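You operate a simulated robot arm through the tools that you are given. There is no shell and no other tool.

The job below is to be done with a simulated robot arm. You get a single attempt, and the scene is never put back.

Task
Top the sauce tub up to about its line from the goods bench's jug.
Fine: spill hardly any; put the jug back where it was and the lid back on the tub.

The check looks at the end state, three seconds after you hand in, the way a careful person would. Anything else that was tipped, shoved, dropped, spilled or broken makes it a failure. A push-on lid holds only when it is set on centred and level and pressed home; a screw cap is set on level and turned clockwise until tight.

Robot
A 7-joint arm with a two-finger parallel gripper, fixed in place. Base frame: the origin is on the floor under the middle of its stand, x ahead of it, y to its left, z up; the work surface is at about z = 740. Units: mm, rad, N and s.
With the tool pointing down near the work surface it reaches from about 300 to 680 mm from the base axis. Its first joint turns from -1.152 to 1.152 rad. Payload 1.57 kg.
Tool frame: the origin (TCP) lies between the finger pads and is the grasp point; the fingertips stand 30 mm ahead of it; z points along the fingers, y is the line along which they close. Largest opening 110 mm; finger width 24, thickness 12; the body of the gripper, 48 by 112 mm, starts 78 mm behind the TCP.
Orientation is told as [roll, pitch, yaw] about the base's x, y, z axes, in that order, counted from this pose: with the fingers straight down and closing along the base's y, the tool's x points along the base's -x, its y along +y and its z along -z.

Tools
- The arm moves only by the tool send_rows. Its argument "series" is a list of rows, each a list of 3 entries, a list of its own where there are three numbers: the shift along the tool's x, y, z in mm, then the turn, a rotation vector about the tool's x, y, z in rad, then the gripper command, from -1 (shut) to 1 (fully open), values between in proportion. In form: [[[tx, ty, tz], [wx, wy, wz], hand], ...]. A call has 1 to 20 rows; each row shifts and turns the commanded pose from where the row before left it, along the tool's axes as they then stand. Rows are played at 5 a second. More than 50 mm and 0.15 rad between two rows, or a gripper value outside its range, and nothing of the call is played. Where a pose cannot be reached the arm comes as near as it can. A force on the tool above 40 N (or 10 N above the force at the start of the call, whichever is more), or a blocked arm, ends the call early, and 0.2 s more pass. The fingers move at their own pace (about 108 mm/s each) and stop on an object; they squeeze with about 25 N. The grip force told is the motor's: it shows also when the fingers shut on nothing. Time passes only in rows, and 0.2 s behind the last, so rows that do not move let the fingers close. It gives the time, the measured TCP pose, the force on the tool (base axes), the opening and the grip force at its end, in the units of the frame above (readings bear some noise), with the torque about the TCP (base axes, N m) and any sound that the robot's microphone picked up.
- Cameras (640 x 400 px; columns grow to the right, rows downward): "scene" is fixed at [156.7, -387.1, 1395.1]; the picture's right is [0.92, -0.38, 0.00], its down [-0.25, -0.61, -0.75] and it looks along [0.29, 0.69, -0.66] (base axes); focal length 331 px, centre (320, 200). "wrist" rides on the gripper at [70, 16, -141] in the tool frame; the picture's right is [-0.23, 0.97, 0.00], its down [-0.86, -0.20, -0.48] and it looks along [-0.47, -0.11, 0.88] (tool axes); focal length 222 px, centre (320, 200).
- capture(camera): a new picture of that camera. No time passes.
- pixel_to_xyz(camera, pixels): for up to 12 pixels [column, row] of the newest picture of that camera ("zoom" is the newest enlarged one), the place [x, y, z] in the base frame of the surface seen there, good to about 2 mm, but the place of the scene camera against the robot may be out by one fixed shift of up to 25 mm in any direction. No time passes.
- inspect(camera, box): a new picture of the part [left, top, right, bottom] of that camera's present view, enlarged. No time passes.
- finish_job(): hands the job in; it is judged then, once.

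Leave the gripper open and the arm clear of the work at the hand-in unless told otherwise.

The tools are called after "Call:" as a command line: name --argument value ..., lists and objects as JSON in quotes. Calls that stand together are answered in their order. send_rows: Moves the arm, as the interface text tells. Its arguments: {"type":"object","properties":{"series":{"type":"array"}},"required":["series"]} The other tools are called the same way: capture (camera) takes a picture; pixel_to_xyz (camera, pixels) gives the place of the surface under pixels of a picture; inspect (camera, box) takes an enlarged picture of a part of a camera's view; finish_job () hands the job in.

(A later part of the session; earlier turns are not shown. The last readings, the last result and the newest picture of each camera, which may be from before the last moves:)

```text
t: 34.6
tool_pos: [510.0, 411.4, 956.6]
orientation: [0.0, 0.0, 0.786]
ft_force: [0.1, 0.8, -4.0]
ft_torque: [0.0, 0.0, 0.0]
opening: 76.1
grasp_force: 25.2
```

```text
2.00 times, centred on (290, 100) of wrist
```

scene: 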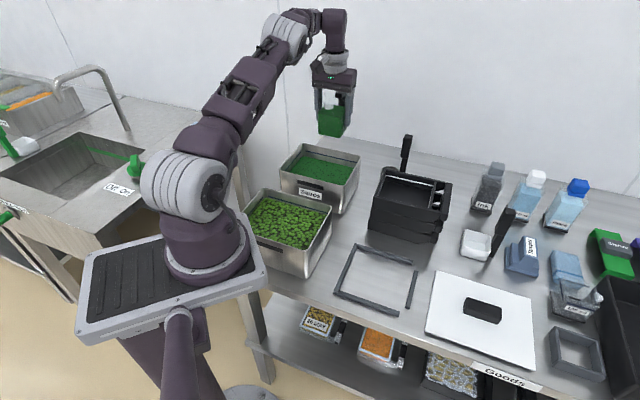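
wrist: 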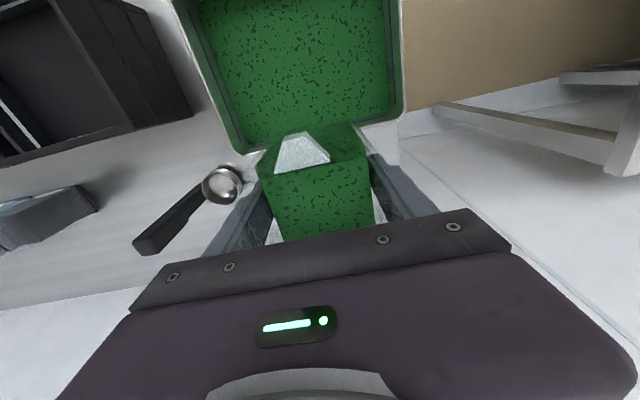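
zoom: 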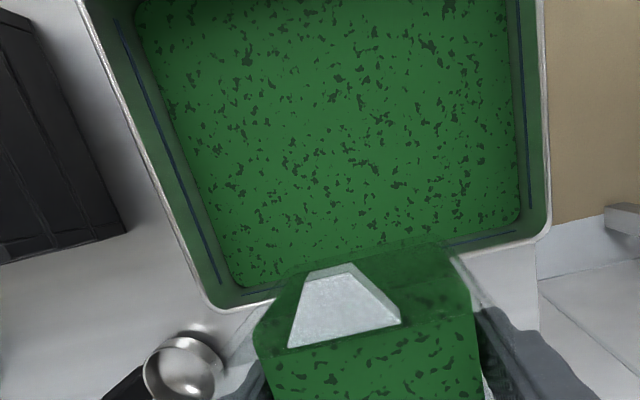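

The rim is at z≈845 with back edge at v≈632 (u from −25 to 166), sauce at 798. I now tilt the jug toward the tub to about 40° while lowering so the spout ends over the tub's back part, still short of pouring.

Call:
send_rows --series '[[[-1.58, 0, 7.15], [0, -0.0785, 0], -1], [[-1.01, 0, 7.25], [0, -0.0785, 0], -1], [[-0.44, 0, 7.31], [0, -0.0785, 0], -1], [[0.13, 0, 7.32], [0, -0.0785, 0], -1], [[0.71, 0, 7.29], [0, -0.0785, 0], -1], [[1.28, 0, 7.21], [0, -0.0785, 0], -1], [[1.84, 0, 7.09], [0, -0.0785, 0], -1], [[2.39, 0, 6.92], [0, -0.0785, 0], -1], [[2.93, 0, 6.71], [0, -0.0785, 0], -1], [[0, 0, 0], [0, 0, 0], -1]]'

Call:
capture --camera "scene"

Call:
capture --camera "wrist"

```text
t: 36.8
tool_pos: [518.4, 421.4, 895.0]
orientation: [0.001, -0.706, 0.786]
ft_force: [0.7, 0.2, -2.9]
ft_torque: [-0.02, 0.03, -0.01]
opening: 76.0
grasp_force: 25.3
```

```text
taken
```

scene: 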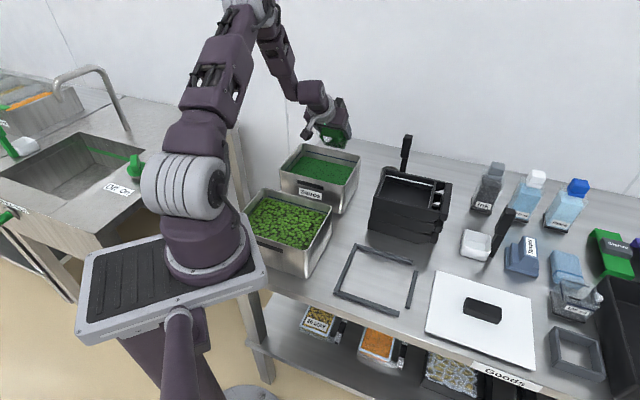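

```text
taken
```

wrist: 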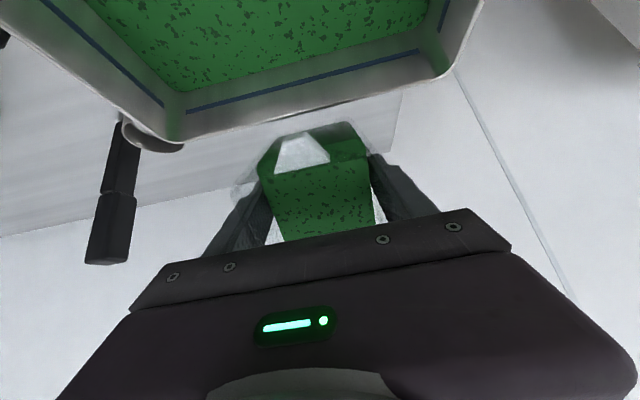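

Tilted 40°, TCP as planned, nothing has left the jug. I tilt on to 45°, then 47.5° keeping the spout tip fixed over the tub, and wait briefly.

Call:
send_rows --series '[[[3.44, 0, 6.46], [0, -0.0785, 0], -1], [[0, 0, 0], [0, 0, 0], -1], [[-2.09, 0, -2.14], [0, -0.0436, 0], -1], [[0, 0, 0], [0, 0, 0], -1], [[0, 0, 0], [0, 0, 0], -1]]'

Call:
inspect --camera "scene" --box '[260, 80, 380, 210]'

Call:
inspect --camera "wrist" --box '[160, 0, 480, 250]'

```text
t: 38.0
tool_pos: [520.4, 423.2, 890.1]
orientation: [0.0, -0.831, 0.786]
ft_force: [-0.1, 0.1, -4.0]
ft_torque: [-0.01, 0.01, 0.0]
opening: 75.9
grasp_force: 24.8
```

```text
3.08 times, centred on (320, 145) of scene
```

zoom: 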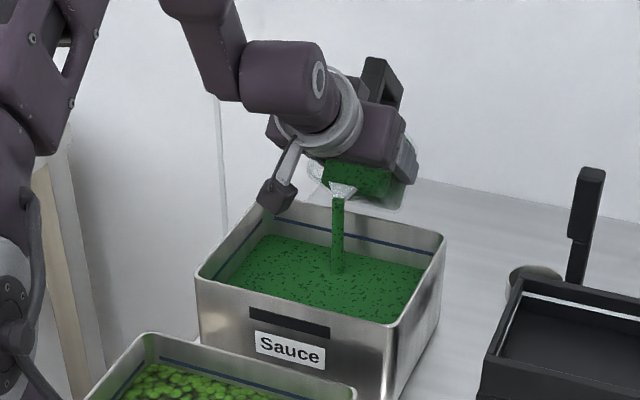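

```text
1.60 times, centred on (320, 125) of wrist
```

zoom: 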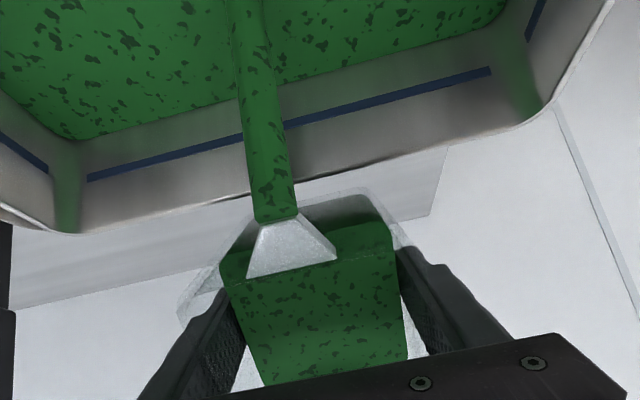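

It's pouring in a clean stream straight into the tub. I hold and then measure the tub's level (scene zoom).

Call:
send_rows --series '[[[0, 0, 0], [0, 0, 0], -1], [[0, 0, 0], [0, 0, 0], -1], [[0, 0, 0], [0, 0, 0], -1], [[0, 0, 0], [0, 0, 0], -1]]'

Call:
inspect --camera "scene" --box '[260, 80, 380, 210]'

Call:
pixel_to_xyz --camera "zoom" --pixels '[[280, 270], [300, 285], [370, 295], [260, 250], [400, 240], [300, 220], [330, 290]]'

Call:
inspect --camera "wrist" --box '[160, 0, 480, 250]'

```text
t: 39.0
tool_pos: [519.0, 423.9, 890.5]
orientation: [0.0, -0.829, 0.786]
ft_force: [-0.6, -0.5, -4.7]
ft_torque: [-0.03, 0.03, 0.01]
opening: 75.6
grasp_force: 25.0
```

```text
3.08 times, centred on (320, 145) of scene
```

zoom: 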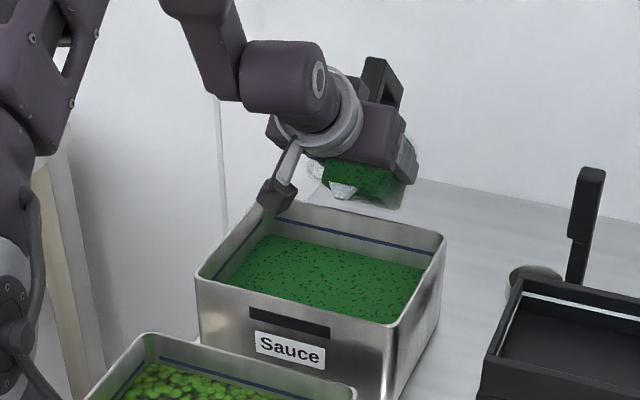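

```text
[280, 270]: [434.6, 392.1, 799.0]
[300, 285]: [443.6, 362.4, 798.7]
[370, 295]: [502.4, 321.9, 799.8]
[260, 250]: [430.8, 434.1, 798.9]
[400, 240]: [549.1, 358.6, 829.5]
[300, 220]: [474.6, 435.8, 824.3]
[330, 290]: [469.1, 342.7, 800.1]
```

```text
1.60 times, centred on (320, 125) of wrist
```

zoom: 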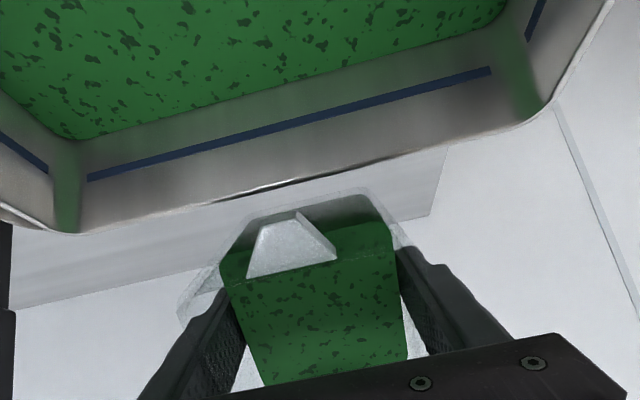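

The flow stopped by itself at 47.5° (level now ≈799). I tilt on in 2.5° steps about the spout tip to 55°, pausing between.

Call:
send_rows --series '[[[-2.09, 0, -2.14], [0, -0.0436, 0], -1], [[0, 0, 0], [0, 0, 0], -1], [[0, 0, 0], [0, 0, 0], -1], [[0, 0, 0], [0, 0, 0], -1], [[-2.09, 0, -2.14], [0, -0.0436, 0], -1], [[0, 0, 0], [0, 0, 0], -1], [[0, 0, 0], [0, 0, 0], -1], [[0, 0, 0], [0, 0, 0], -1], [[-2.09, 0, -2.14], [0, -0.0436, 0], -1], [[0, 0, 0], [0, 0, 0], -1], [[0, 0, 0], [0, 0, 0], -1], [[0, 0, 0], [0, 0, 0], -1], [[0, 0, 0], [0, 0, 0], -1]]'

Call:
inspect --camera "scene" --box '[260, 80, 380, 210]'

Call:
pixel_to_xyz --camera "zoom" --pixels '[[280, 270], [300, 285], [370, 295], [260, 250], [310, 265], [330, 290], [350, 280], [380, 280]]'

Call:
inspect --camera "wrist" --box '[160, 0, 480, 250]'

```text
t: 41.8
tool_pos: [520.0, 421.2, 898.5]
orientation: [0.0, -0.961, 0.786]
ft_force: [-0.3, -1.1, -2.8]
ft_torque: [0.01, 0.0, 0.0]
opening: 76.3
grasp_force: 24.9
```

```text
3.08 times, centred on (320, 145) of scene
```

zoom: 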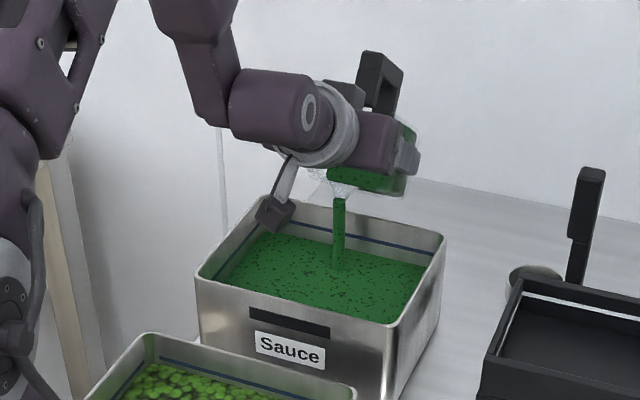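

```text
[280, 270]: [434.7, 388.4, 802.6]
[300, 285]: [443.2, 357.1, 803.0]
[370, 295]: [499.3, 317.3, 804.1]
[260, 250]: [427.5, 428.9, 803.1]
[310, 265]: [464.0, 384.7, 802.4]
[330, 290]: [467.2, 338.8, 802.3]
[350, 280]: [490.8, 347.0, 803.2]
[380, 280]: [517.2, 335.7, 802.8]
```

```text
1.60 times, centred on (320, 125) of wrist
```

zoom: 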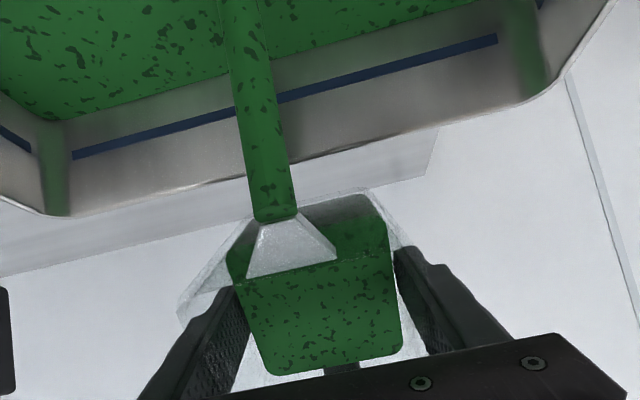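

Level is ≈803 and still flowing. I hold until the stream stops and re-measure.

Call:
send_rows --series '[[[0, 0, 0], [0, 0, 0], -1], [[0, 0, 0], [0, 0, 0], -1], [[0, 0, 0], [0, 0, 0], -1], [[0, 0, 0], [0, 0, 0], -1], [[0, 0, 0], [0, 0, 0], -1]]'

Call:
inspect --camera "scene" --box '[260, 80, 380, 210]'

Call:
pixel_to_xyz --camera "zoom" --pixels '[[280, 270], [300, 285], [370, 295], [260, 250], [310, 265], [330, 290], [350, 280], [380, 280], [310, 222], [320, 224], [370, 235], [230, 255]]'

```text
t: 43.0
tool_pos: [519.4, 422.7, 899.0]
orientation: [0.002, -0.96, 0.786]
ft_force: [-0.3, -0.1, -2.6]
ft_torque: [-0.01, 0.03, 0.0]
opening: 75.7
grasp_force: 24.3
```

```text
3.08 times, centred on (320, 145) of scene
```

zoom: 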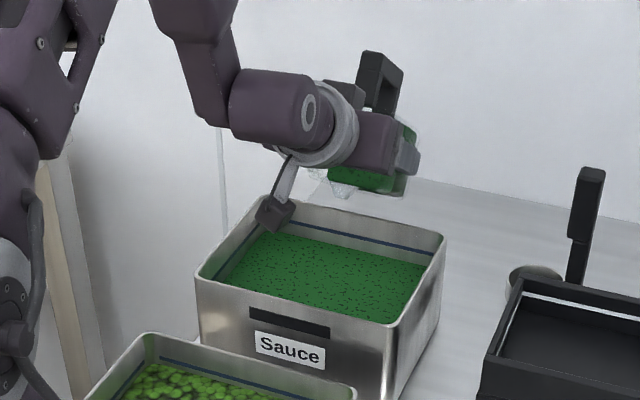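

```text
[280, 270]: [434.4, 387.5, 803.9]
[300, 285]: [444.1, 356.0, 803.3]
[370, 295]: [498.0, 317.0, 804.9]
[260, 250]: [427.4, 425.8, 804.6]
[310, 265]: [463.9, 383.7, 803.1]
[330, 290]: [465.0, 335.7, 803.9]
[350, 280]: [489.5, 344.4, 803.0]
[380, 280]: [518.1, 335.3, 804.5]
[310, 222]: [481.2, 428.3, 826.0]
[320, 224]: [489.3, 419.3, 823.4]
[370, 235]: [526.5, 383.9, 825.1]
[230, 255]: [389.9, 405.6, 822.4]
```

Flow stopped; level ≈804. I measure the line's height precisely with a tighter enlargement.

Call:
inspect --camera "scene" --box '[290, 140, 360, 190]'

```text
8.00 times, centred on (325, 165) of scene
```

zoom: 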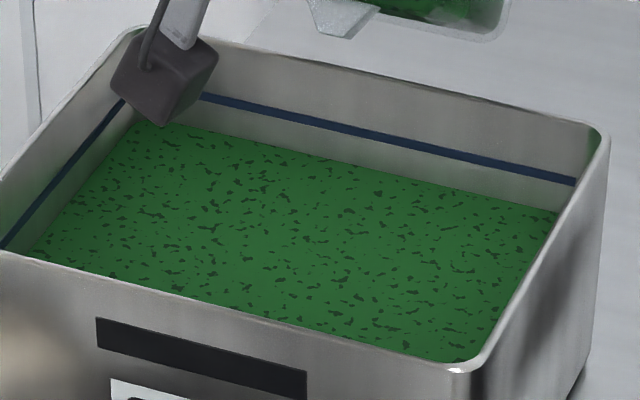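

Call:
pixel_to_xyz --camera "zoom" --pixels '[[300, 119], [300, 123], [380, 135], [380, 139], [460, 153], [460, 157], [540, 175], [100, 120], [60, 175], [350, 167], [450, 187], [300, 155]]'

```text
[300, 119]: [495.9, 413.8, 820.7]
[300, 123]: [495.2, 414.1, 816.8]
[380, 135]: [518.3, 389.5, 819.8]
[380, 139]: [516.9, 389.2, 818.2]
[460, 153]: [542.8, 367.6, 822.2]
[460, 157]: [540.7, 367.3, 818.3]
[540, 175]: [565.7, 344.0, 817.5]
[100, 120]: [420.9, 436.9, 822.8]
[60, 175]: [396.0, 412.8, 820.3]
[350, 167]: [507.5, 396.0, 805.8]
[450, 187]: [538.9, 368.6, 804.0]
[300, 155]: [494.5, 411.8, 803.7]
```

The line is at z≈820; the level is 804. I tilt on to 60° in 2.5° steps with pauses.

Call:
send_rows --series '[[[-2.09, 0, -2.14], [0, -0.0436, 0], -1], [[0, 0, 0], [0, 0, 0], -1], [[0, 0, 0], [0, 0, 0], -1], [[0, 0, 0], [0, 0, 0], -1], [[0, 0, 0], [0, 0, 0], -1], [[-2.09, 0, -2.14], [0, -0.0436, 0], -1], [[0, 0, 0], [0, 0, 0], -1], [[0, 0, 0], [0, 0, 0], -1], [[0, 0, 0], [0, 0, 0], -1], [[0, 0, 0], [0, 0, 0], -1], [[0, 0, 0], [0, 0, 0], -1], [[0, 0, 0], [0, 0, 0], -1], [[0, 0, 0], [0, 0, 0], -1], [[0, 0, 0], [0, 0, 0], -1], [[0, 0, 0], [0, 0, 0], -1], [[0, 0, 0], [0, 0, 0], -1]]'

Call:
inspect --camera "scene" --box '[260, 80, 380, 210]'

Call:
pixel_to_xyz --camera "zoom" --pixels '[[280, 270], [300, 285], [370, 295], [260, 260], [310, 265], [330, 290], [350, 280], [380, 280]]'

Call:
inspect --camera "wrist" --box '[160, 0, 480, 250]'

```text
t: 46.4
tool_pos: [519.6, 420.2, 904.9]
orientation: [0.0, -1.046, 0.785]
ft_force: [0.8, 0.8, -3.0]
ft_torque: [-0.01, 0.01, -0.02]
opening: 76.1
grasp_force: 24.8
```

```text
3.08 times, centred on (320, 145) of scene
```

zoom: 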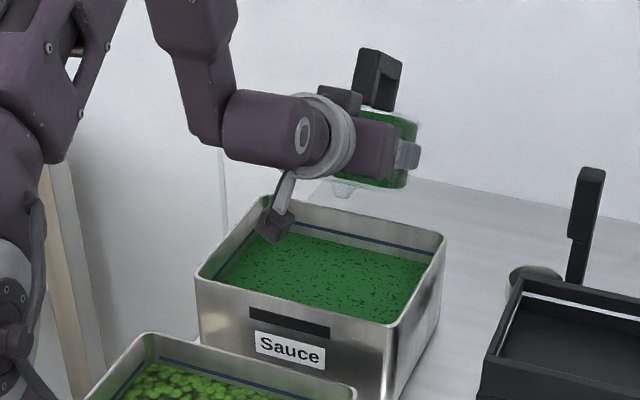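

```text
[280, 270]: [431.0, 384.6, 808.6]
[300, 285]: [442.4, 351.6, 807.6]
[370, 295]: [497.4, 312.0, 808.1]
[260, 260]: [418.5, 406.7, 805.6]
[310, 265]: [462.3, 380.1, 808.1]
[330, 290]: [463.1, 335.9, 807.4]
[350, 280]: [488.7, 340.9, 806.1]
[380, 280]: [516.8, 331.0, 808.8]
```

```text
1.60 times, centred on (320, 125) of wrist
```

zoom: 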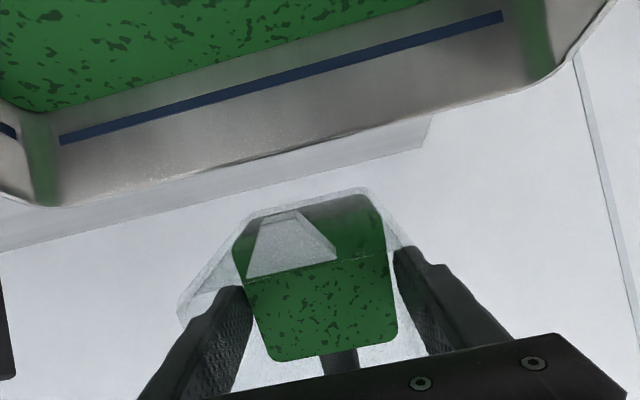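

Level ≈807.6 at 60°. I go on to 67.5° the same way.

Call:
send_rows --series '[[[-2.09, 0, -2.14], [0, -0.0436, 0], -1], [[0, 0, 0], [0, 0, 0], -1], [[0, 0, 0], [0, 0, 0], -1], [[0, 0, 0], [0, 0, 0], -1], [[-2.09, 0, -2.14], [0, -0.0436, 0], -1], [[0, 0, 0], [0, 0, 0], -1], [[0, 0, 0], [0, 0, 0], -1], [[0, 0, 0], [0, 0, 0], -1], [[-2.09, 0, -2.14], [0, -0.0436, 0], -1], [[0, 0, 0], [0, 0, 0], -1], [[0, 0, 0], [0, 0, 0], -1], [[0, 0, 0], [0, 0, 0], -1], [[0, 0, 0], [0, 0, 0], -1], [[0, 0, 0], [0, 0, 0], -1], [[0, 0, 0], [0, 0, 0], -1], [[0, 0, 0], [0, 0, 0], -1], [[0, 0, 0], [0, 0, 0], -1], [[0, 0, 0], [0, 0, 0], -1]]'

Call:
inspect --camera "scene" --box '[260, 80, 380, 210]'

Call:
pixel_to_xyz --camera "zoom" --pixels '[[280, 275], [300, 285], [370, 295], [260, 265], [310, 265], [330, 290], [350, 280], [380, 280], [330, 270], [300, 270]]'

Call:
inspect --camera "wrist" --box '[160, 0, 480, 250]'

```text
t: 50.2
tool_pos: [517.0, 419.1, 911.6]
orientation: [-0.001, -1.178, 0.786]
ft_force: [-0.6, -0.5, -2.1]
ft_torque: [-0.01, 0.04, 0.03]
opening: 75.9
grasp_force: 24.9
```

```text
3.08 times, centred on (320, 145) of scene
```

zoom: 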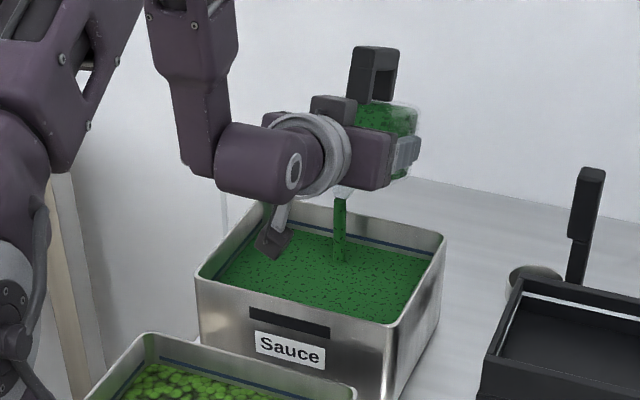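

```text
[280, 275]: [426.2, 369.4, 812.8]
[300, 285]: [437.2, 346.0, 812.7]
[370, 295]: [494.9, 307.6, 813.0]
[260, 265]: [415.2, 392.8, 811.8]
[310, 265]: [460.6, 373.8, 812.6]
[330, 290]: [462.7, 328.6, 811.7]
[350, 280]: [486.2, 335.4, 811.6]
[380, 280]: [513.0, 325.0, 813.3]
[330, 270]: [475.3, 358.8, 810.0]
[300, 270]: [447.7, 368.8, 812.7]
```

```text
1.60 times, centred on (320, 125) of wrist
```

zoom: 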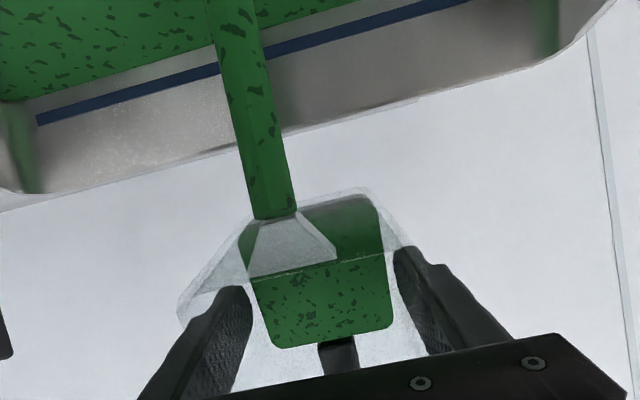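

Level ≈812.5, still flowing. I hold until it stops.

Call:
send_rows --series '[[[0, 0, 0], [0, 0, 0], -1], [[0, 0, 0], [0, 0, 0], -1], [[0, 0, 0], [0, 0, 0], -1], [[0, 0, 0], [0, 0, 0], -1], [[0, 0, 0], [0, 0, 0], -1], [[0, 0, 0], [0, 0, 0], -1]]'

Call:
inspect --camera "scene" --box '[260, 80, 380, 210]'

Call:
pixel_to_xyz --camera "zoom" --pixels '[[280, 275], [300, 285], [370, 295], [260, 265], [310, 265], [330, 290], [350, 280], [380, 280], [330, 270], [300, 270]]'

```text
t: 51.6
tool_pos: [517.2, 419.1, 910.9]
orientation: [-0.001, -1.179, 0.786]
ft_force: [-0.1, -0.2, -3.0]
ft_torque: [-0.03, 0.02, 0.0]
opening: 75.8
grasp_force: 24.7
```

```text
3.08 times, centred on (320, 145) of scene
```

zoom: 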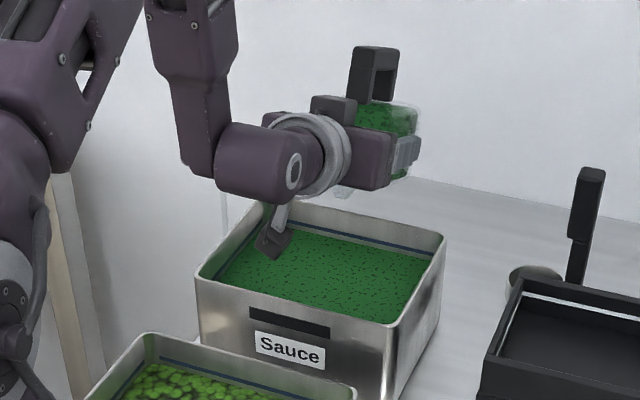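

```text
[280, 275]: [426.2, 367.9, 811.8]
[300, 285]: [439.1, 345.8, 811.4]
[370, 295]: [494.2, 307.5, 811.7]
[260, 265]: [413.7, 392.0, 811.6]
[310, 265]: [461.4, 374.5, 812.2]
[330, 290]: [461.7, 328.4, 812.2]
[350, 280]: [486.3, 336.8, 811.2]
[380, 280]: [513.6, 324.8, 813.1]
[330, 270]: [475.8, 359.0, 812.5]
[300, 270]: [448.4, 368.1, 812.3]
```

Level 812 at 67.5°; about 80° should reach the line. Before that I check the wrist camera's housing height (zoom (268,252)) over the tub.

Call:
pixel_to_xyz --camera "zoom" --pixels '[[268, 255], [262, 245], [280, 245], [275, 235], [278, 215], [200, 270], [260, 290]]'

```text
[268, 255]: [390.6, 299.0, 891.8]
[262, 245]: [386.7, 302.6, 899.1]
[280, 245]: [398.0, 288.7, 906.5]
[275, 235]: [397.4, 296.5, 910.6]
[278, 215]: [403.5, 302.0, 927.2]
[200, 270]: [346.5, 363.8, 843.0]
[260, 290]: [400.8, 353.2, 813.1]
```

The camera housing bottom is at z≈890, 45 mm above the rim, so there's room. I tilt on to 75°.

Call:
send_rows --series '[[[-2.09, 0, -2.14], [0, -0.0436, 0], -1], [[0, 0, 0], [0, 0, 0], -1], [[0, 0, 0], [0, 0, 0], -1], [[0, 0, 0], [0, 0, 0], -1], [[-2.09, 0, -2.14], [0, -0.0436, 0], -1], [[0, 0, 0], [0, 0, 0], -1], [[0, 0, 0], [0, 0, 0], -1], [[0, 0, 0], [0, 0, 0], -1], [[-2.09, 0, -2.14], [0, -0.0436, 0], -1], [[0, 0, 0], [0, 0, 0], -1], [[0, 0, 0], [0, 0, 0], -1], [[0, 0, 0], [0, 0, 0], -1], [[0, 0, 0], [0, 0, 0], -1], [[0, 0, 0], [0, 0, 0], -1], [[0, 0, 0], [0, 0, 0], -1], [[0, 0, 0], [0, 0, 0], -1], [[0, 0, 0], [0, 0, 0], -1], [[0, 0, 0], [0, 0, 0], -1], [[0, 0, 0], [0, 0, 0], -1], [[0, 0, 0], [0, 0, 0], -1]]'

Call:
inspect --camera "scene" --box '[260, 80, 380, 210]'

Call:
pixel_to_xyz --camera "zoom" --pixels '[[280, 280], [300, 285], [370, 295], [260, 280], [310, 265], [330, 290], [350, 280], [380, 280], [330, 270], [300, 275]]'

Call:
inspect --camera "wrist" --box '[160, 0, 480, 250]'

```text
t: 55.8
tool_pos: [515.2, 415.4, 920.9]
orientation: [0.0, -1.31, 0.785]
ft_force: [0.5, 0.4, -1.4]
ft_torque: [0.01, 0.01, 0.02]
opening: 75.9
grasp_force: 25.1
```

```text
3.08 times, centred on (320, 145) of scene
```

zoom: 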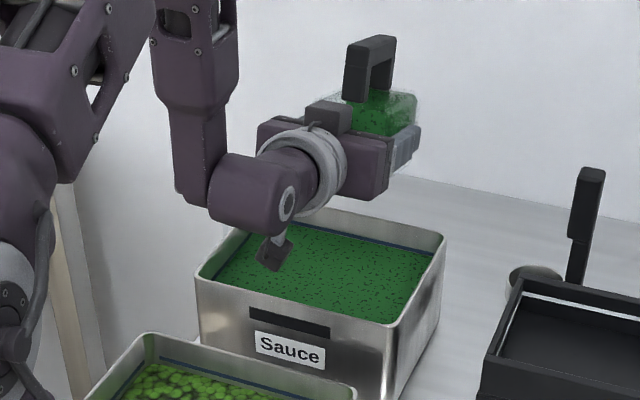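

```text
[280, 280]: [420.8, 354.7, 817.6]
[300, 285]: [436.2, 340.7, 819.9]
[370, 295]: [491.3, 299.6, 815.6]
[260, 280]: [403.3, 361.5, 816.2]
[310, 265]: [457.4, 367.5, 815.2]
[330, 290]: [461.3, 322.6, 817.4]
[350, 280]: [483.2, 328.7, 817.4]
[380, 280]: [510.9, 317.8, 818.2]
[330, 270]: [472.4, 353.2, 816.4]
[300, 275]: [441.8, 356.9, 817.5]
```

```text
1.60 times, centred on (320, 125) of wrist
```

zoom: 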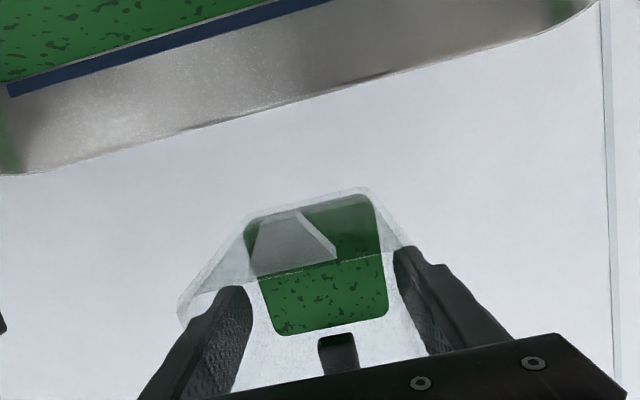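

Level ≈817, stream stopped; the line's lower edge is just above. I look closely at the line.

Call:
inspect --camera "scene" --box '[300, 145, 350, 180]'

Call:
inspect --camera "wrist" --box '[160, 0, 280, 60]'

```text
11.43 times, centred on (325, 162) of scene
```

zoom: 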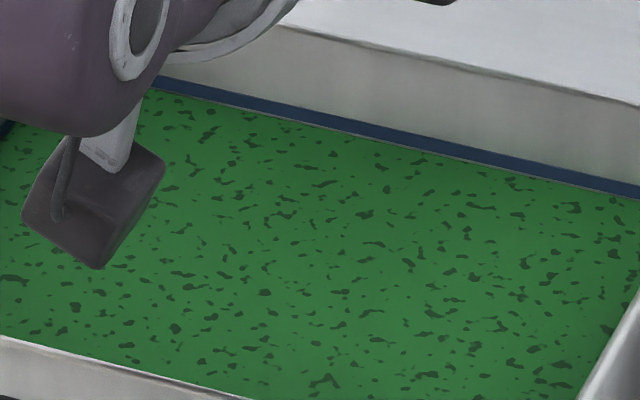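

```text
5.33 times, centred on (220, 30) of wrist
```

zoom: 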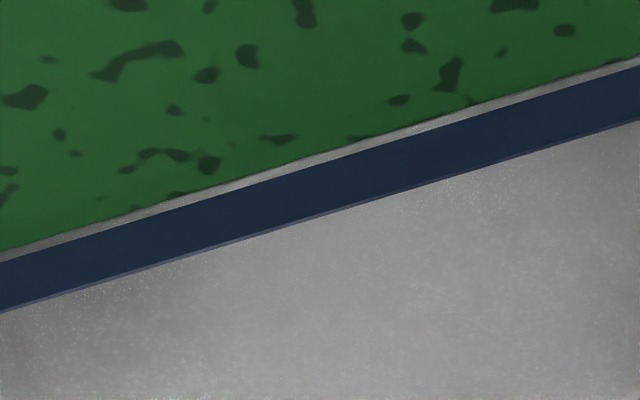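

The sauce is about 1 mm below the line's lower edge; the line's middle is about 2.5 mm higher. I tilt 2.5° more and wait.

Call:
send_rows --series '[[[-2.09, 0, -2.14], [0, -0.0436, 0], -1], [[0, 0, 0], [0, 0, 0], -1], [[0, 0, 0], [0, 0, 0], -1], [[0, 0, 0], [0, 0, 0], -1], [[0, 0, 0], [0, 0, 0], -1], [[0, 0, 0], [0, 0, 0], -1], [[0, 0, 0], [0, 0, 0], -1], [[0, 0, 0], [0, 0, 0], -1], [[0, 0, 0], [0, 0, 0], -1], [[0, 0, 0], [0, 0, 0], -1]]'

Call:
inspect --camera "scene" --box '[300, 145, 350, 180]'

Call:
inspect --camera "wrist" --box '[160, 0, 400, 220]'

```text
t: 58.0
tool_pos: [513.4, 416.4, 924.6]
orientation: [0.0, -1.352, 0.786]
ft_force: [0.5, 0.1, -2.0]
ft_torque: [-0.05, 0.0, -0.02]
opening: 76.0
grasp_force: 24.4
```

```text
11.43 times, centred on (325, 162) of scene
```

zoom: 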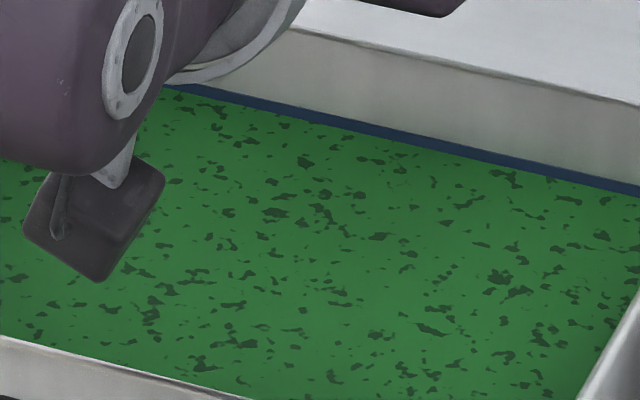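

```text
1.82 times, centred on (280, 110) of wrist
```

zoom: 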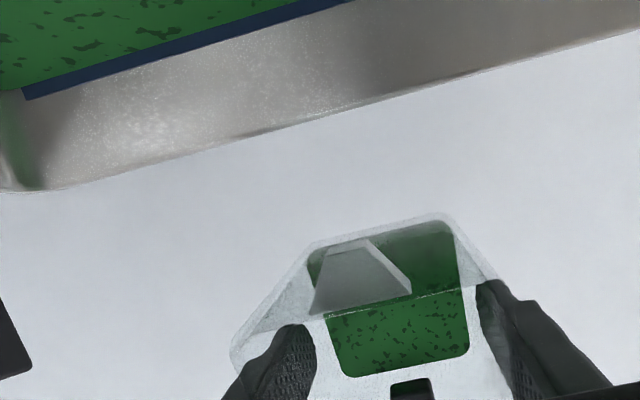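

The sauce now reaches into the line's lower part. A close look to see how much of the line shows.

Call:
inspect --camera "wrist" --box '[160, 0, 280, 60]'

Call:
inspect --camera "scene" --box '[320, 148, 350, 168]'

```text
5.33 times, centred on (220, 30) of wrist
```

zoom: 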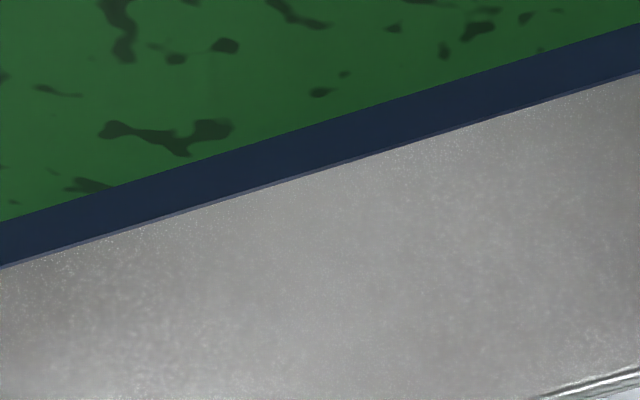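

```text
16.00 times, centred on (335, 158) of scene
```

zoom: 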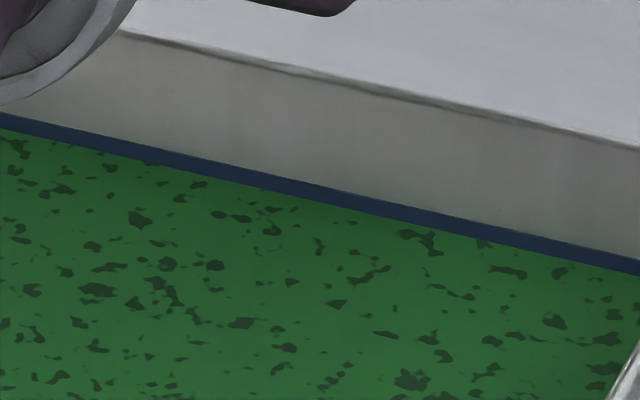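

Around three quarters of the line's thickness still shows; its middle is about 1 mm up. I tilt 1.7° more and wait.

Call:
send_rows --series '[[[-1.44, 0, -1.47], [0, -0.03, 0], -1], [[0, 0, 0], [0, 0, 0], -1], [[0, 0, 0], [0, 0, 0], -1], [[0, 0, 0], [0, 0, 0], -1], [[0, 0, 0], [0, 0, 0], -1], [[0, 0, 0], [0, 0, 0], -1], [[0, 0, 0], [0, 0, 0], -1], [[0, 0, 0], [0, 0, 0], -1], [[0, 0, 0], [0, 0, 0], -1]]'

Call:
inspect --camera "scene" --box '[320, 148, 350, 168]'

Call:
inspect --camera "wrist" --box '[160, 0, 400, 220]'

Call:
inspect --camera "scene" --box '[260, 80, 380, 210]'

Call:
pixel_to_xyz --camera "zoom" --pixels '[[280, 285], [300, 285], [370, 295], [260, 285], [310, 265], [330, 290], [350, 280], [380, 280], [330, 270], [310, 275]]'

```text
t: 60.0
tool_pos: [513.9, 414.5, 925.4]
orientation: [0.001, -1.382, 0.785]
ft_force: [0.1, 0.9, -1.1]
ft_torque: [-0.02, 0.04, 0.01]
opening: 75.9
grasp_force: 25.3
```

```text
16.00 times, centred on (335, 158) of scene
```

zoom: 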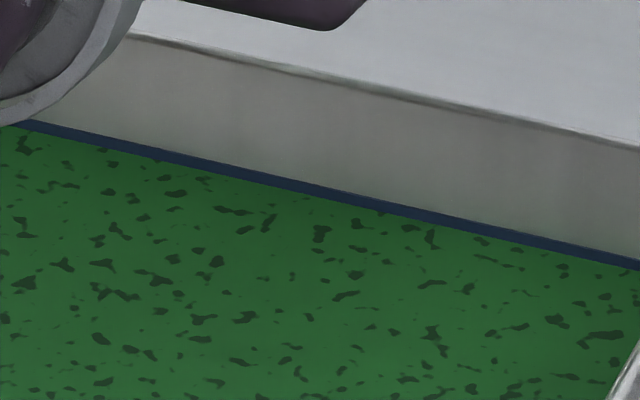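

```text
1.82 times, centred on (280, 110) of wrist
```

zoom: 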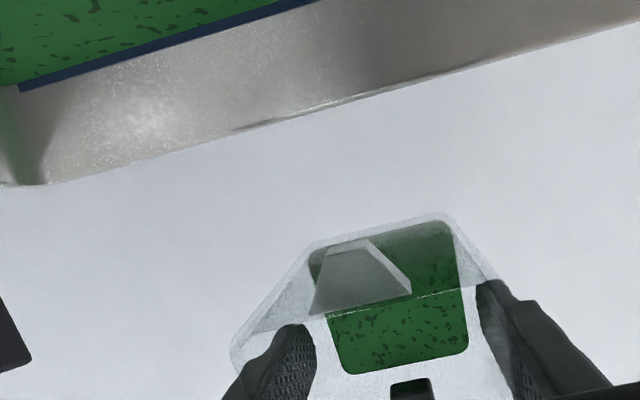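

```text
3.08 times, centred on (320, 145) of scene
```

zoom: 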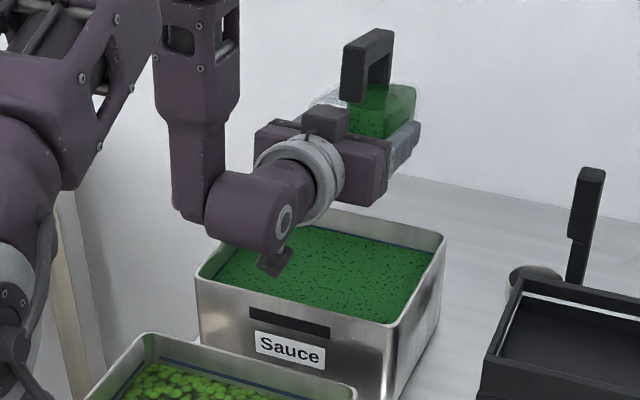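

```text
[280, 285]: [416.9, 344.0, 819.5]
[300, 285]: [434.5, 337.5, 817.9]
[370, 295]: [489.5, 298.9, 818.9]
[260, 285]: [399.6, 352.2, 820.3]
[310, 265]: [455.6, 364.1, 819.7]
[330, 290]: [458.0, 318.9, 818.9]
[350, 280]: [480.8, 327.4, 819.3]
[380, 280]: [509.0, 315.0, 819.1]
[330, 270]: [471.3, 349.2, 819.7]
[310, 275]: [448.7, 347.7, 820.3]
```

The level is at ≈819.5, the middle of the line. Pouring is done: I tilt the jug back upright along the same path.

Call:
send_rows --series '[[[3.58, 0, 3.65], [0, 0.0746, 0], -1], [[3.58, 0, 3.65], [0, 0.0746, 0], -1], [[3.58, 0, 3.65], [0, 0.0746, 0], -1], [[3.58, 0, 3.65], [0, 0.0746, 0], -1], [[3.58, 0, 3.65], [0, 0.0746, 0], -1], [[3.58, 0, 3.65], [0, 0.0746, 0], -1], [[3.58, 0, 3.65], [0, 0.0746, 0], -1], [[3.58, 0, 3.65], [0, 0.0746, 0], -1], [[-3.94, 0, -6.17], [0, 0.0785, 0], -1], [[-3.44, 0, -6.46], [0, 0.0785, 0], -1], [[-2.93, 0, -6.71], [0, 0.0785, 0], -1], [[-2.39, 0, -6.92], [0, 0.0785, 0], -1], [[-1.84, 0, -7.09], [0, 0.0785, 0], -1], [[-1.28, 0, -7.21], [0, 0.0785, 0], -1], [[-0.71, 0, -7.29], [0, 0.0785, 0], -1], [[-0.13, 0, -7.32], [0, 0.0785, 0], -1], [[0.44, 0, -7.31], [0, 0.0785, 0], -1], [[1.01, 0, -7.25], [0, 0.0785, 0], -1], [[0, 0, 0], [0, 0, 0], -1], [[0, 0, 0], [0, 0, 0], -1]]'

Call:
capture --camera "scene"

Call:
capture --camera "wrist"

Call:
inspect --camera "scene" --box '[260, 80, 380, 210]'

```text
t: 64.2
tool_pos: [511.4, 410.1, 957.3]
orientation: [-0.002, 0.0, 0.786]
ft_force: [0.2, -0.1, -2.3]
ft_torque: [0.0, 0.03, 0.0]
opening: 75.8
grasp_force: 25.3
```

```text
taken
```

scene: 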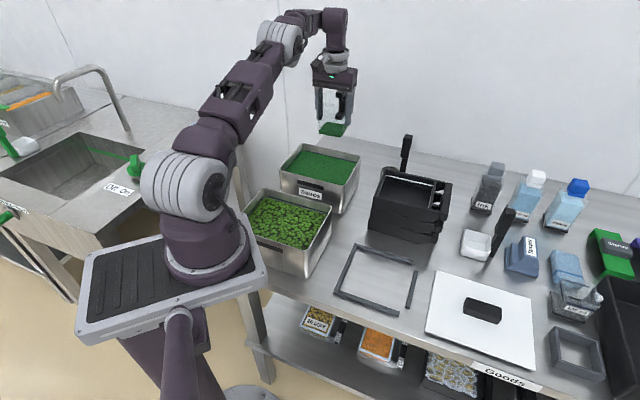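

```text
taken
```

wrist: 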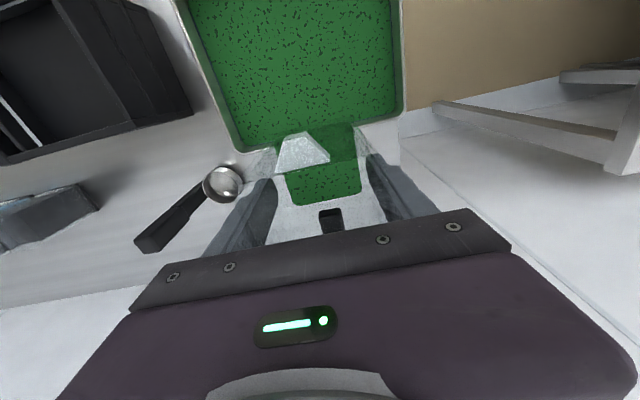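

```text
3.08 times, centred on (320, 145) of scene
```

zoom: 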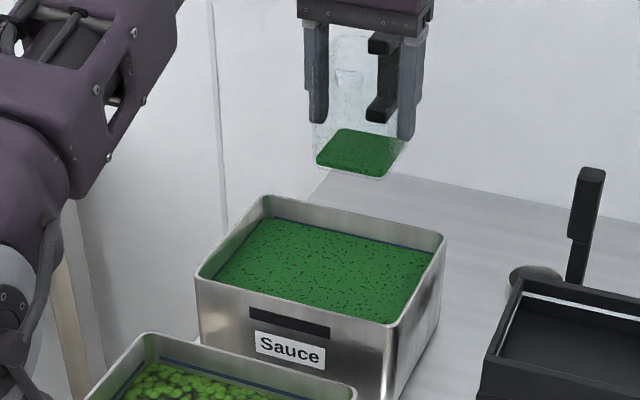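

Upright again, no spill visible. I carry the jug back over its frame along the reverse path.

Call:
send_rows --series '[[[11, -8.8, 0], [0, 0, 0], -1], [[21.8, -17.5, 0], [0, 0, 0], -1], [[27.3, -21.9, 0], [0, 0, 0], -1], [[27.3, -21.9, 0], [0, 0, 0], -1], [[27.3, -21.9, 0], [0, 0, 0], -1], [[27.3, -21.9, 0], [0, 0, 0], -1], [[27.3, -21.9, 0], [0, 0, 0], -1], [[27.3, -21.9, 0], [0, 0, 0], -1], [[27.3, -21.9, 0], [0, 0, 0], -1], [[27.3, -21.9, 0], [0, 0, 0], -1], [[27.3, -21.9, 0], [0, 0, 0], -1], [[27.3, -21.9, 0], [0, 0, 0], -1], [[21.8, -17.5, 0], [0, 0, 0], -1], [[11, -8.8, 0], [0, 0, 0], -1], [[0, 0, 0], [0, 0, 0], -1]]'

Call:
send_rows --series '[[[0, 0, 0], [0, 0, 0.06], -1], [[0, 0, 0], [0, 0, 0.12], -1], [[0, 0, 0], [0, 0, 0.13], -1], [[0, 0, 0], [0, 0, 0.13], -1], [[0, 0, 0], [0, 0, 0.13], -1], [[0, 0, 0], [0, 0, 0.13], -1], [[0, 0, 0], [0, 0, 0.13], -1], [[0, 0, 0], [0, 0, 0.13], -1], [[0, 0, 0], [0, 0, 0.13], -1], [[0, 0, 0], [0, 0, 0.13], -1], [[0, 0, 0], [0, 0, 0.13], -1], [[0, 0, 0], [0, 0, 0.13], -1], [[0, 0, 0], [0, 0, 0.091], -1], [[0, 0, 0], [0, 0, 0], -1]]'

Call:
capture --camera "scene"

Call:
capture --camera "wrist"

```text
t: 67.4
tool_pos: [463.5, -15.9, 956.7]
orientation: [-0.001, -0.001, 0.787]
ft_force: [0.6, 0.7, -0.9]
ft_torque: [-0.04, -0.01, -0.01]
opening: 76.0
grasp_force: 25.6
```

```text
t: 70.4
tool_pos: [464.1, -19.7, 958.7]
orientation: [0.0, -0.001, -0.787]
ft_force: [0.6, 0.4, -1.3]
ft_torque: [-0.01, 0.03, -0.02]
opening: 75.4
grasp_force: 24.9
```

```text
taken
```

scene: 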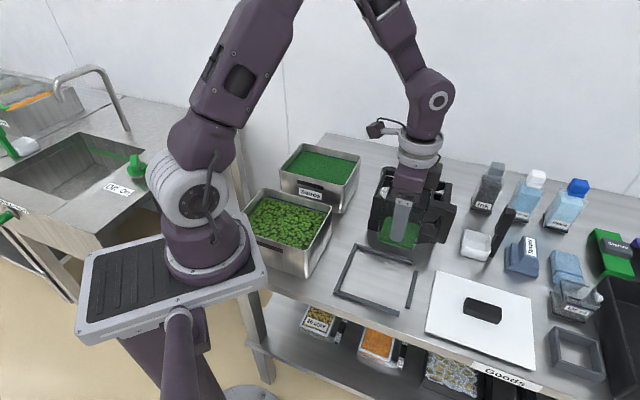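

```text
taken
```

wrist: 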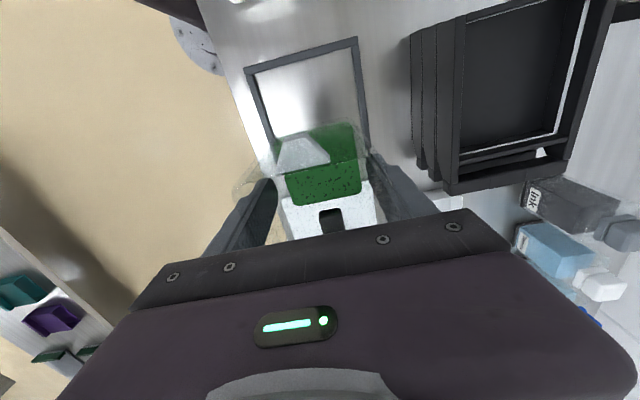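

Back above the frame with the original turn. My tilt path left a small offset (≈2.2 mm along tool y, 0.7 mm up), which I correct while lowering to about 9 mm above the bench.

Call:
send_rows --series '[[[0, -2.15, 15], [0, 0, 0], -1], [[0, 0, 30], [0, 0, 0], -1], [[0, 0, 35], [0, 0, 0], -1], [[0, 0, 35], [0, 0, 0], -1], [[0, 0, 25], [0, 0, 0], -1], [[0, 0, 12], [0, 0, 0], -1], [[0, 0, 0], [0, 0, 0], -1]]'

Call:
inspect --camera "scene" --box '[340, 200, 460, 310]'

Call:
capture --camera "wrist"

```text
t: 72.0
tool_pos: [462.8, -21.7, 805.6]
orientation: [0.003, -0.001, -0.786]
ft_force: [-0.5, 0.3, -1.5]
ft_torque: [0.03, 0.02, 0.02]
opening: 75.8
grasp_force: 25.1
```

```text
3.64 times, centred on (400, 255) of scene
```

zoom: 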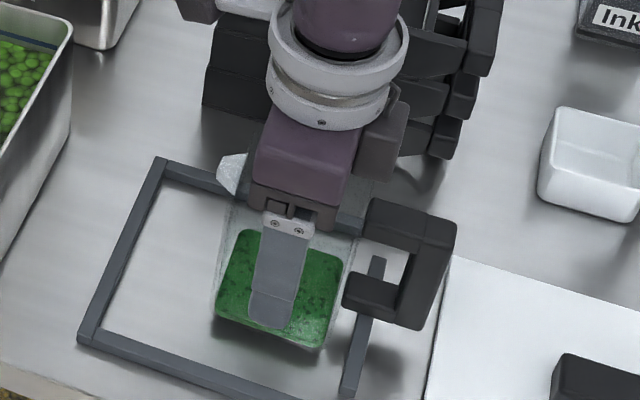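

```text
taken
```

wrist: 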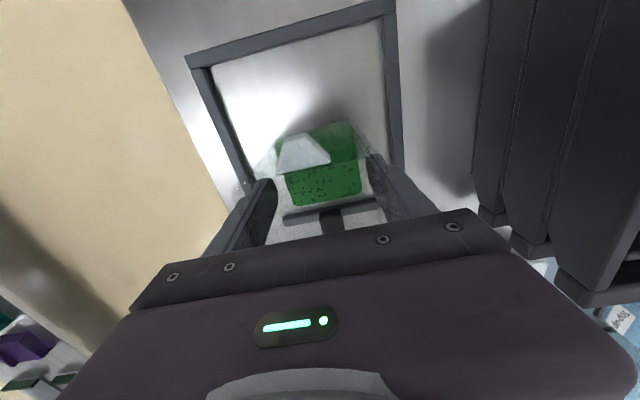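

The jug is inside its frame as before, about 8 mm up. I lower gently in small steps.

Call:
send_rows --series '[[[0, 0, 3], [0, 0, 0], -1], [[0, 0, 2.5], [0, 0, 0], -1], [[0, 0, 1.5], [0, 0, 0], -1], [[0, 0, 0], [0, 0, 0], -1]]'

Call:
capture --camera "wrist"

Call:
inspect --camera "scene" --box '[340, 200, 460, 310]'

```text
t: 73.0
tool_pos: [461.9, -22.1, 799.4]
orientation: [0.003, 0.002, -0.786]
ft_force: [-0.5, -0.1, -1.5]
ft_torque: [-0.01, 0.05, 0.01]
opening: 75.5
grasp_force: 25.3
```

```text
taken
```

wrist: 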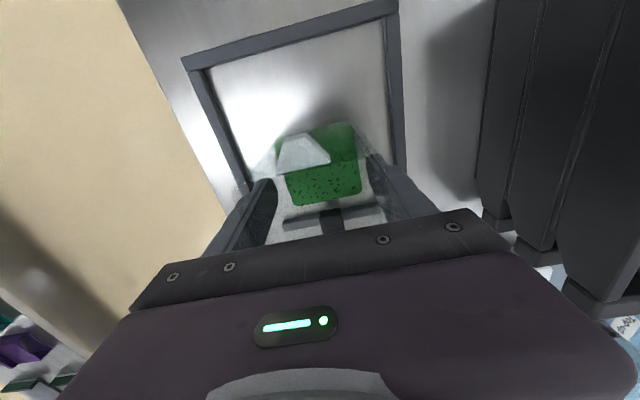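

```text
3.64 times, centred on (400, 255) of scene
```

zoom: 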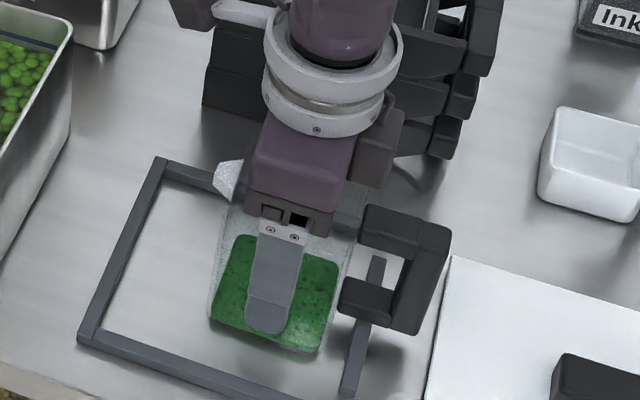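

Nearly down (≈1–2 mm left) and matching the earlier picture within a couple of mm. I lower the last bit and feel for contact.

Call:
send_rows --series '[[[0, 0.7, 1], [0, 0, 0], -1], [[0, 0, 0.8], [0, 0, 0], -1], [[0, 0, 0], [0, 0, 0], -1]]'

```text
t: 73.8
tool_pos: [463.7, -20.6, 796.7]
orientation: [0.002, 0.001, -0.784]
ft_force: [-4.6, -4.4, 17.4]
ft_torque: [-0.26, 0.3, -0.02]
opening: 76.0
grasp_force: 25.0
```

Contact with the bench (17 N). I ease up about 1 mm, then open the fingers.

Call:
send_rows --series '[[[0, 0, -0.8], [0, 0, 0], -1], [[0, 0, 0], [0, 0, 0], -1]]'

```text
t: 74.4
tool_pos: [462.0, -19.0, 797.8]
orientation: [0.002, 0.001, -0.785]
ft_force: [-0.3, -0.3, -1.2]
ft_torque: [0.01, 0.01, -0.01]
opening: 75.7
grasp_force: 25.1
```

Force is neutral, jug less than 1 mm from the bench. I lower 0.4 mm and open slowly.

Call:
send_rows --series '[[[0, 0, 0.4], [0, 0, 0], -1], [[0, 0, 0], [0, 0, 0], 0.45], [[0, 0, 0], [0, 0, 0], 0.6], [[0, 0, 0], [0, 0, 0], 1], [[0, 0, 0], [0, 0, 0], 1]]'

Call:
capture --camera "wrist"

Call:
inspect --camera "scene" --box '[340, 200, 460, 310]'

```text
t: 75.6
tool_pos: [462.6, -21.2, 798.5]
orientation: [0.002, -0.001, -0.786]
ft_force: [-0.6, 0.1, -0.8]
ft_torque: [-0.02, 0.0, 0.02]
opening: 110.0
grasp_force: 0.0
```

```text
taken
```

wrist: 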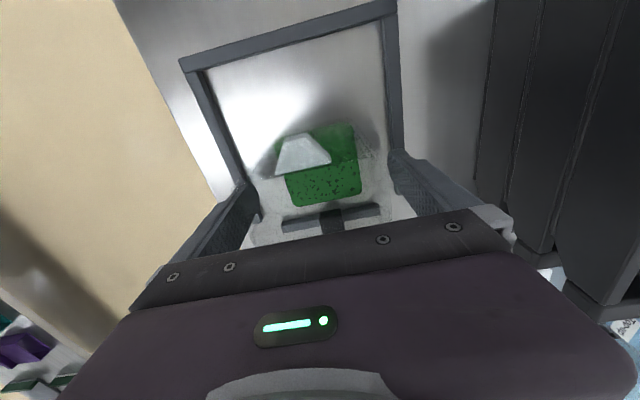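

```text
3.64 times, centred on (400, 255) of scene
```

zoom: 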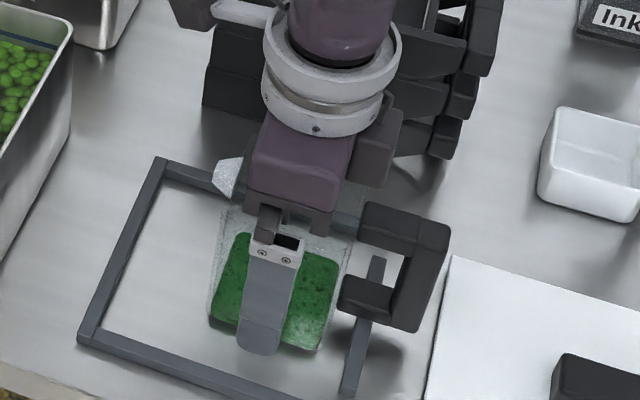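

The jug stands in its frame and the fingers are clear. I rise straight up, then move over the lid.

Call:
send_rows --series '[[[0, 0, -8], [0, 0, 0], 1], [[0, 0, -20], [0, 0, 0], 1], [[0, 0, -35], [0, 0, 0], 1], [[0, 0, -35], [0, 0, 0], 1], [[0, 0, -35], [0, 0, 0], 1], [[0, 0, -30], [0, 0, 0], 1], [[-30, -2, 0], [0, 0, 0], 1], [[-40, -3, 0], [0, 0, 0], 1], [[-40, -3, 0], [0, 0, 0], 1], [[-40, -2.2, 0], [0, 0, 0], 1], [[-36, -2, 0], [0, 0, 0], 1], [[-15, -1, 0], [0, 0, 0], 1], [[0, 0, 0], [0, 0, 0], 1]]'

Call:
capture --camera "wrist"

Call:
capture --camera "scene"

```text
t: 78.4
tool_pos: [594.1, -172.9, 961.0]
orientation: [0.002, 0.0, -0.785]
ft_force: [0.3, -0.4, -0.4]
ft_torque: [0.01, -0.01, 0.01]
opening: 109.8
grasp_force: 0.0
```

```text
taken
```

wrist: 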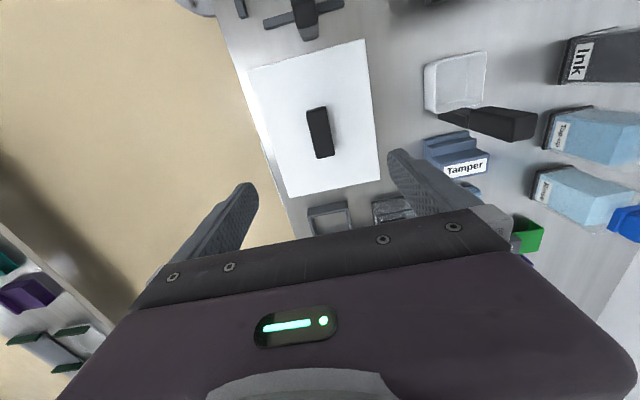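

```text
taken
```

scene: 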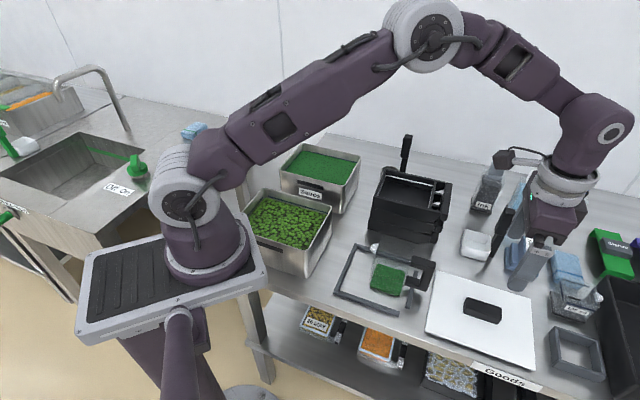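

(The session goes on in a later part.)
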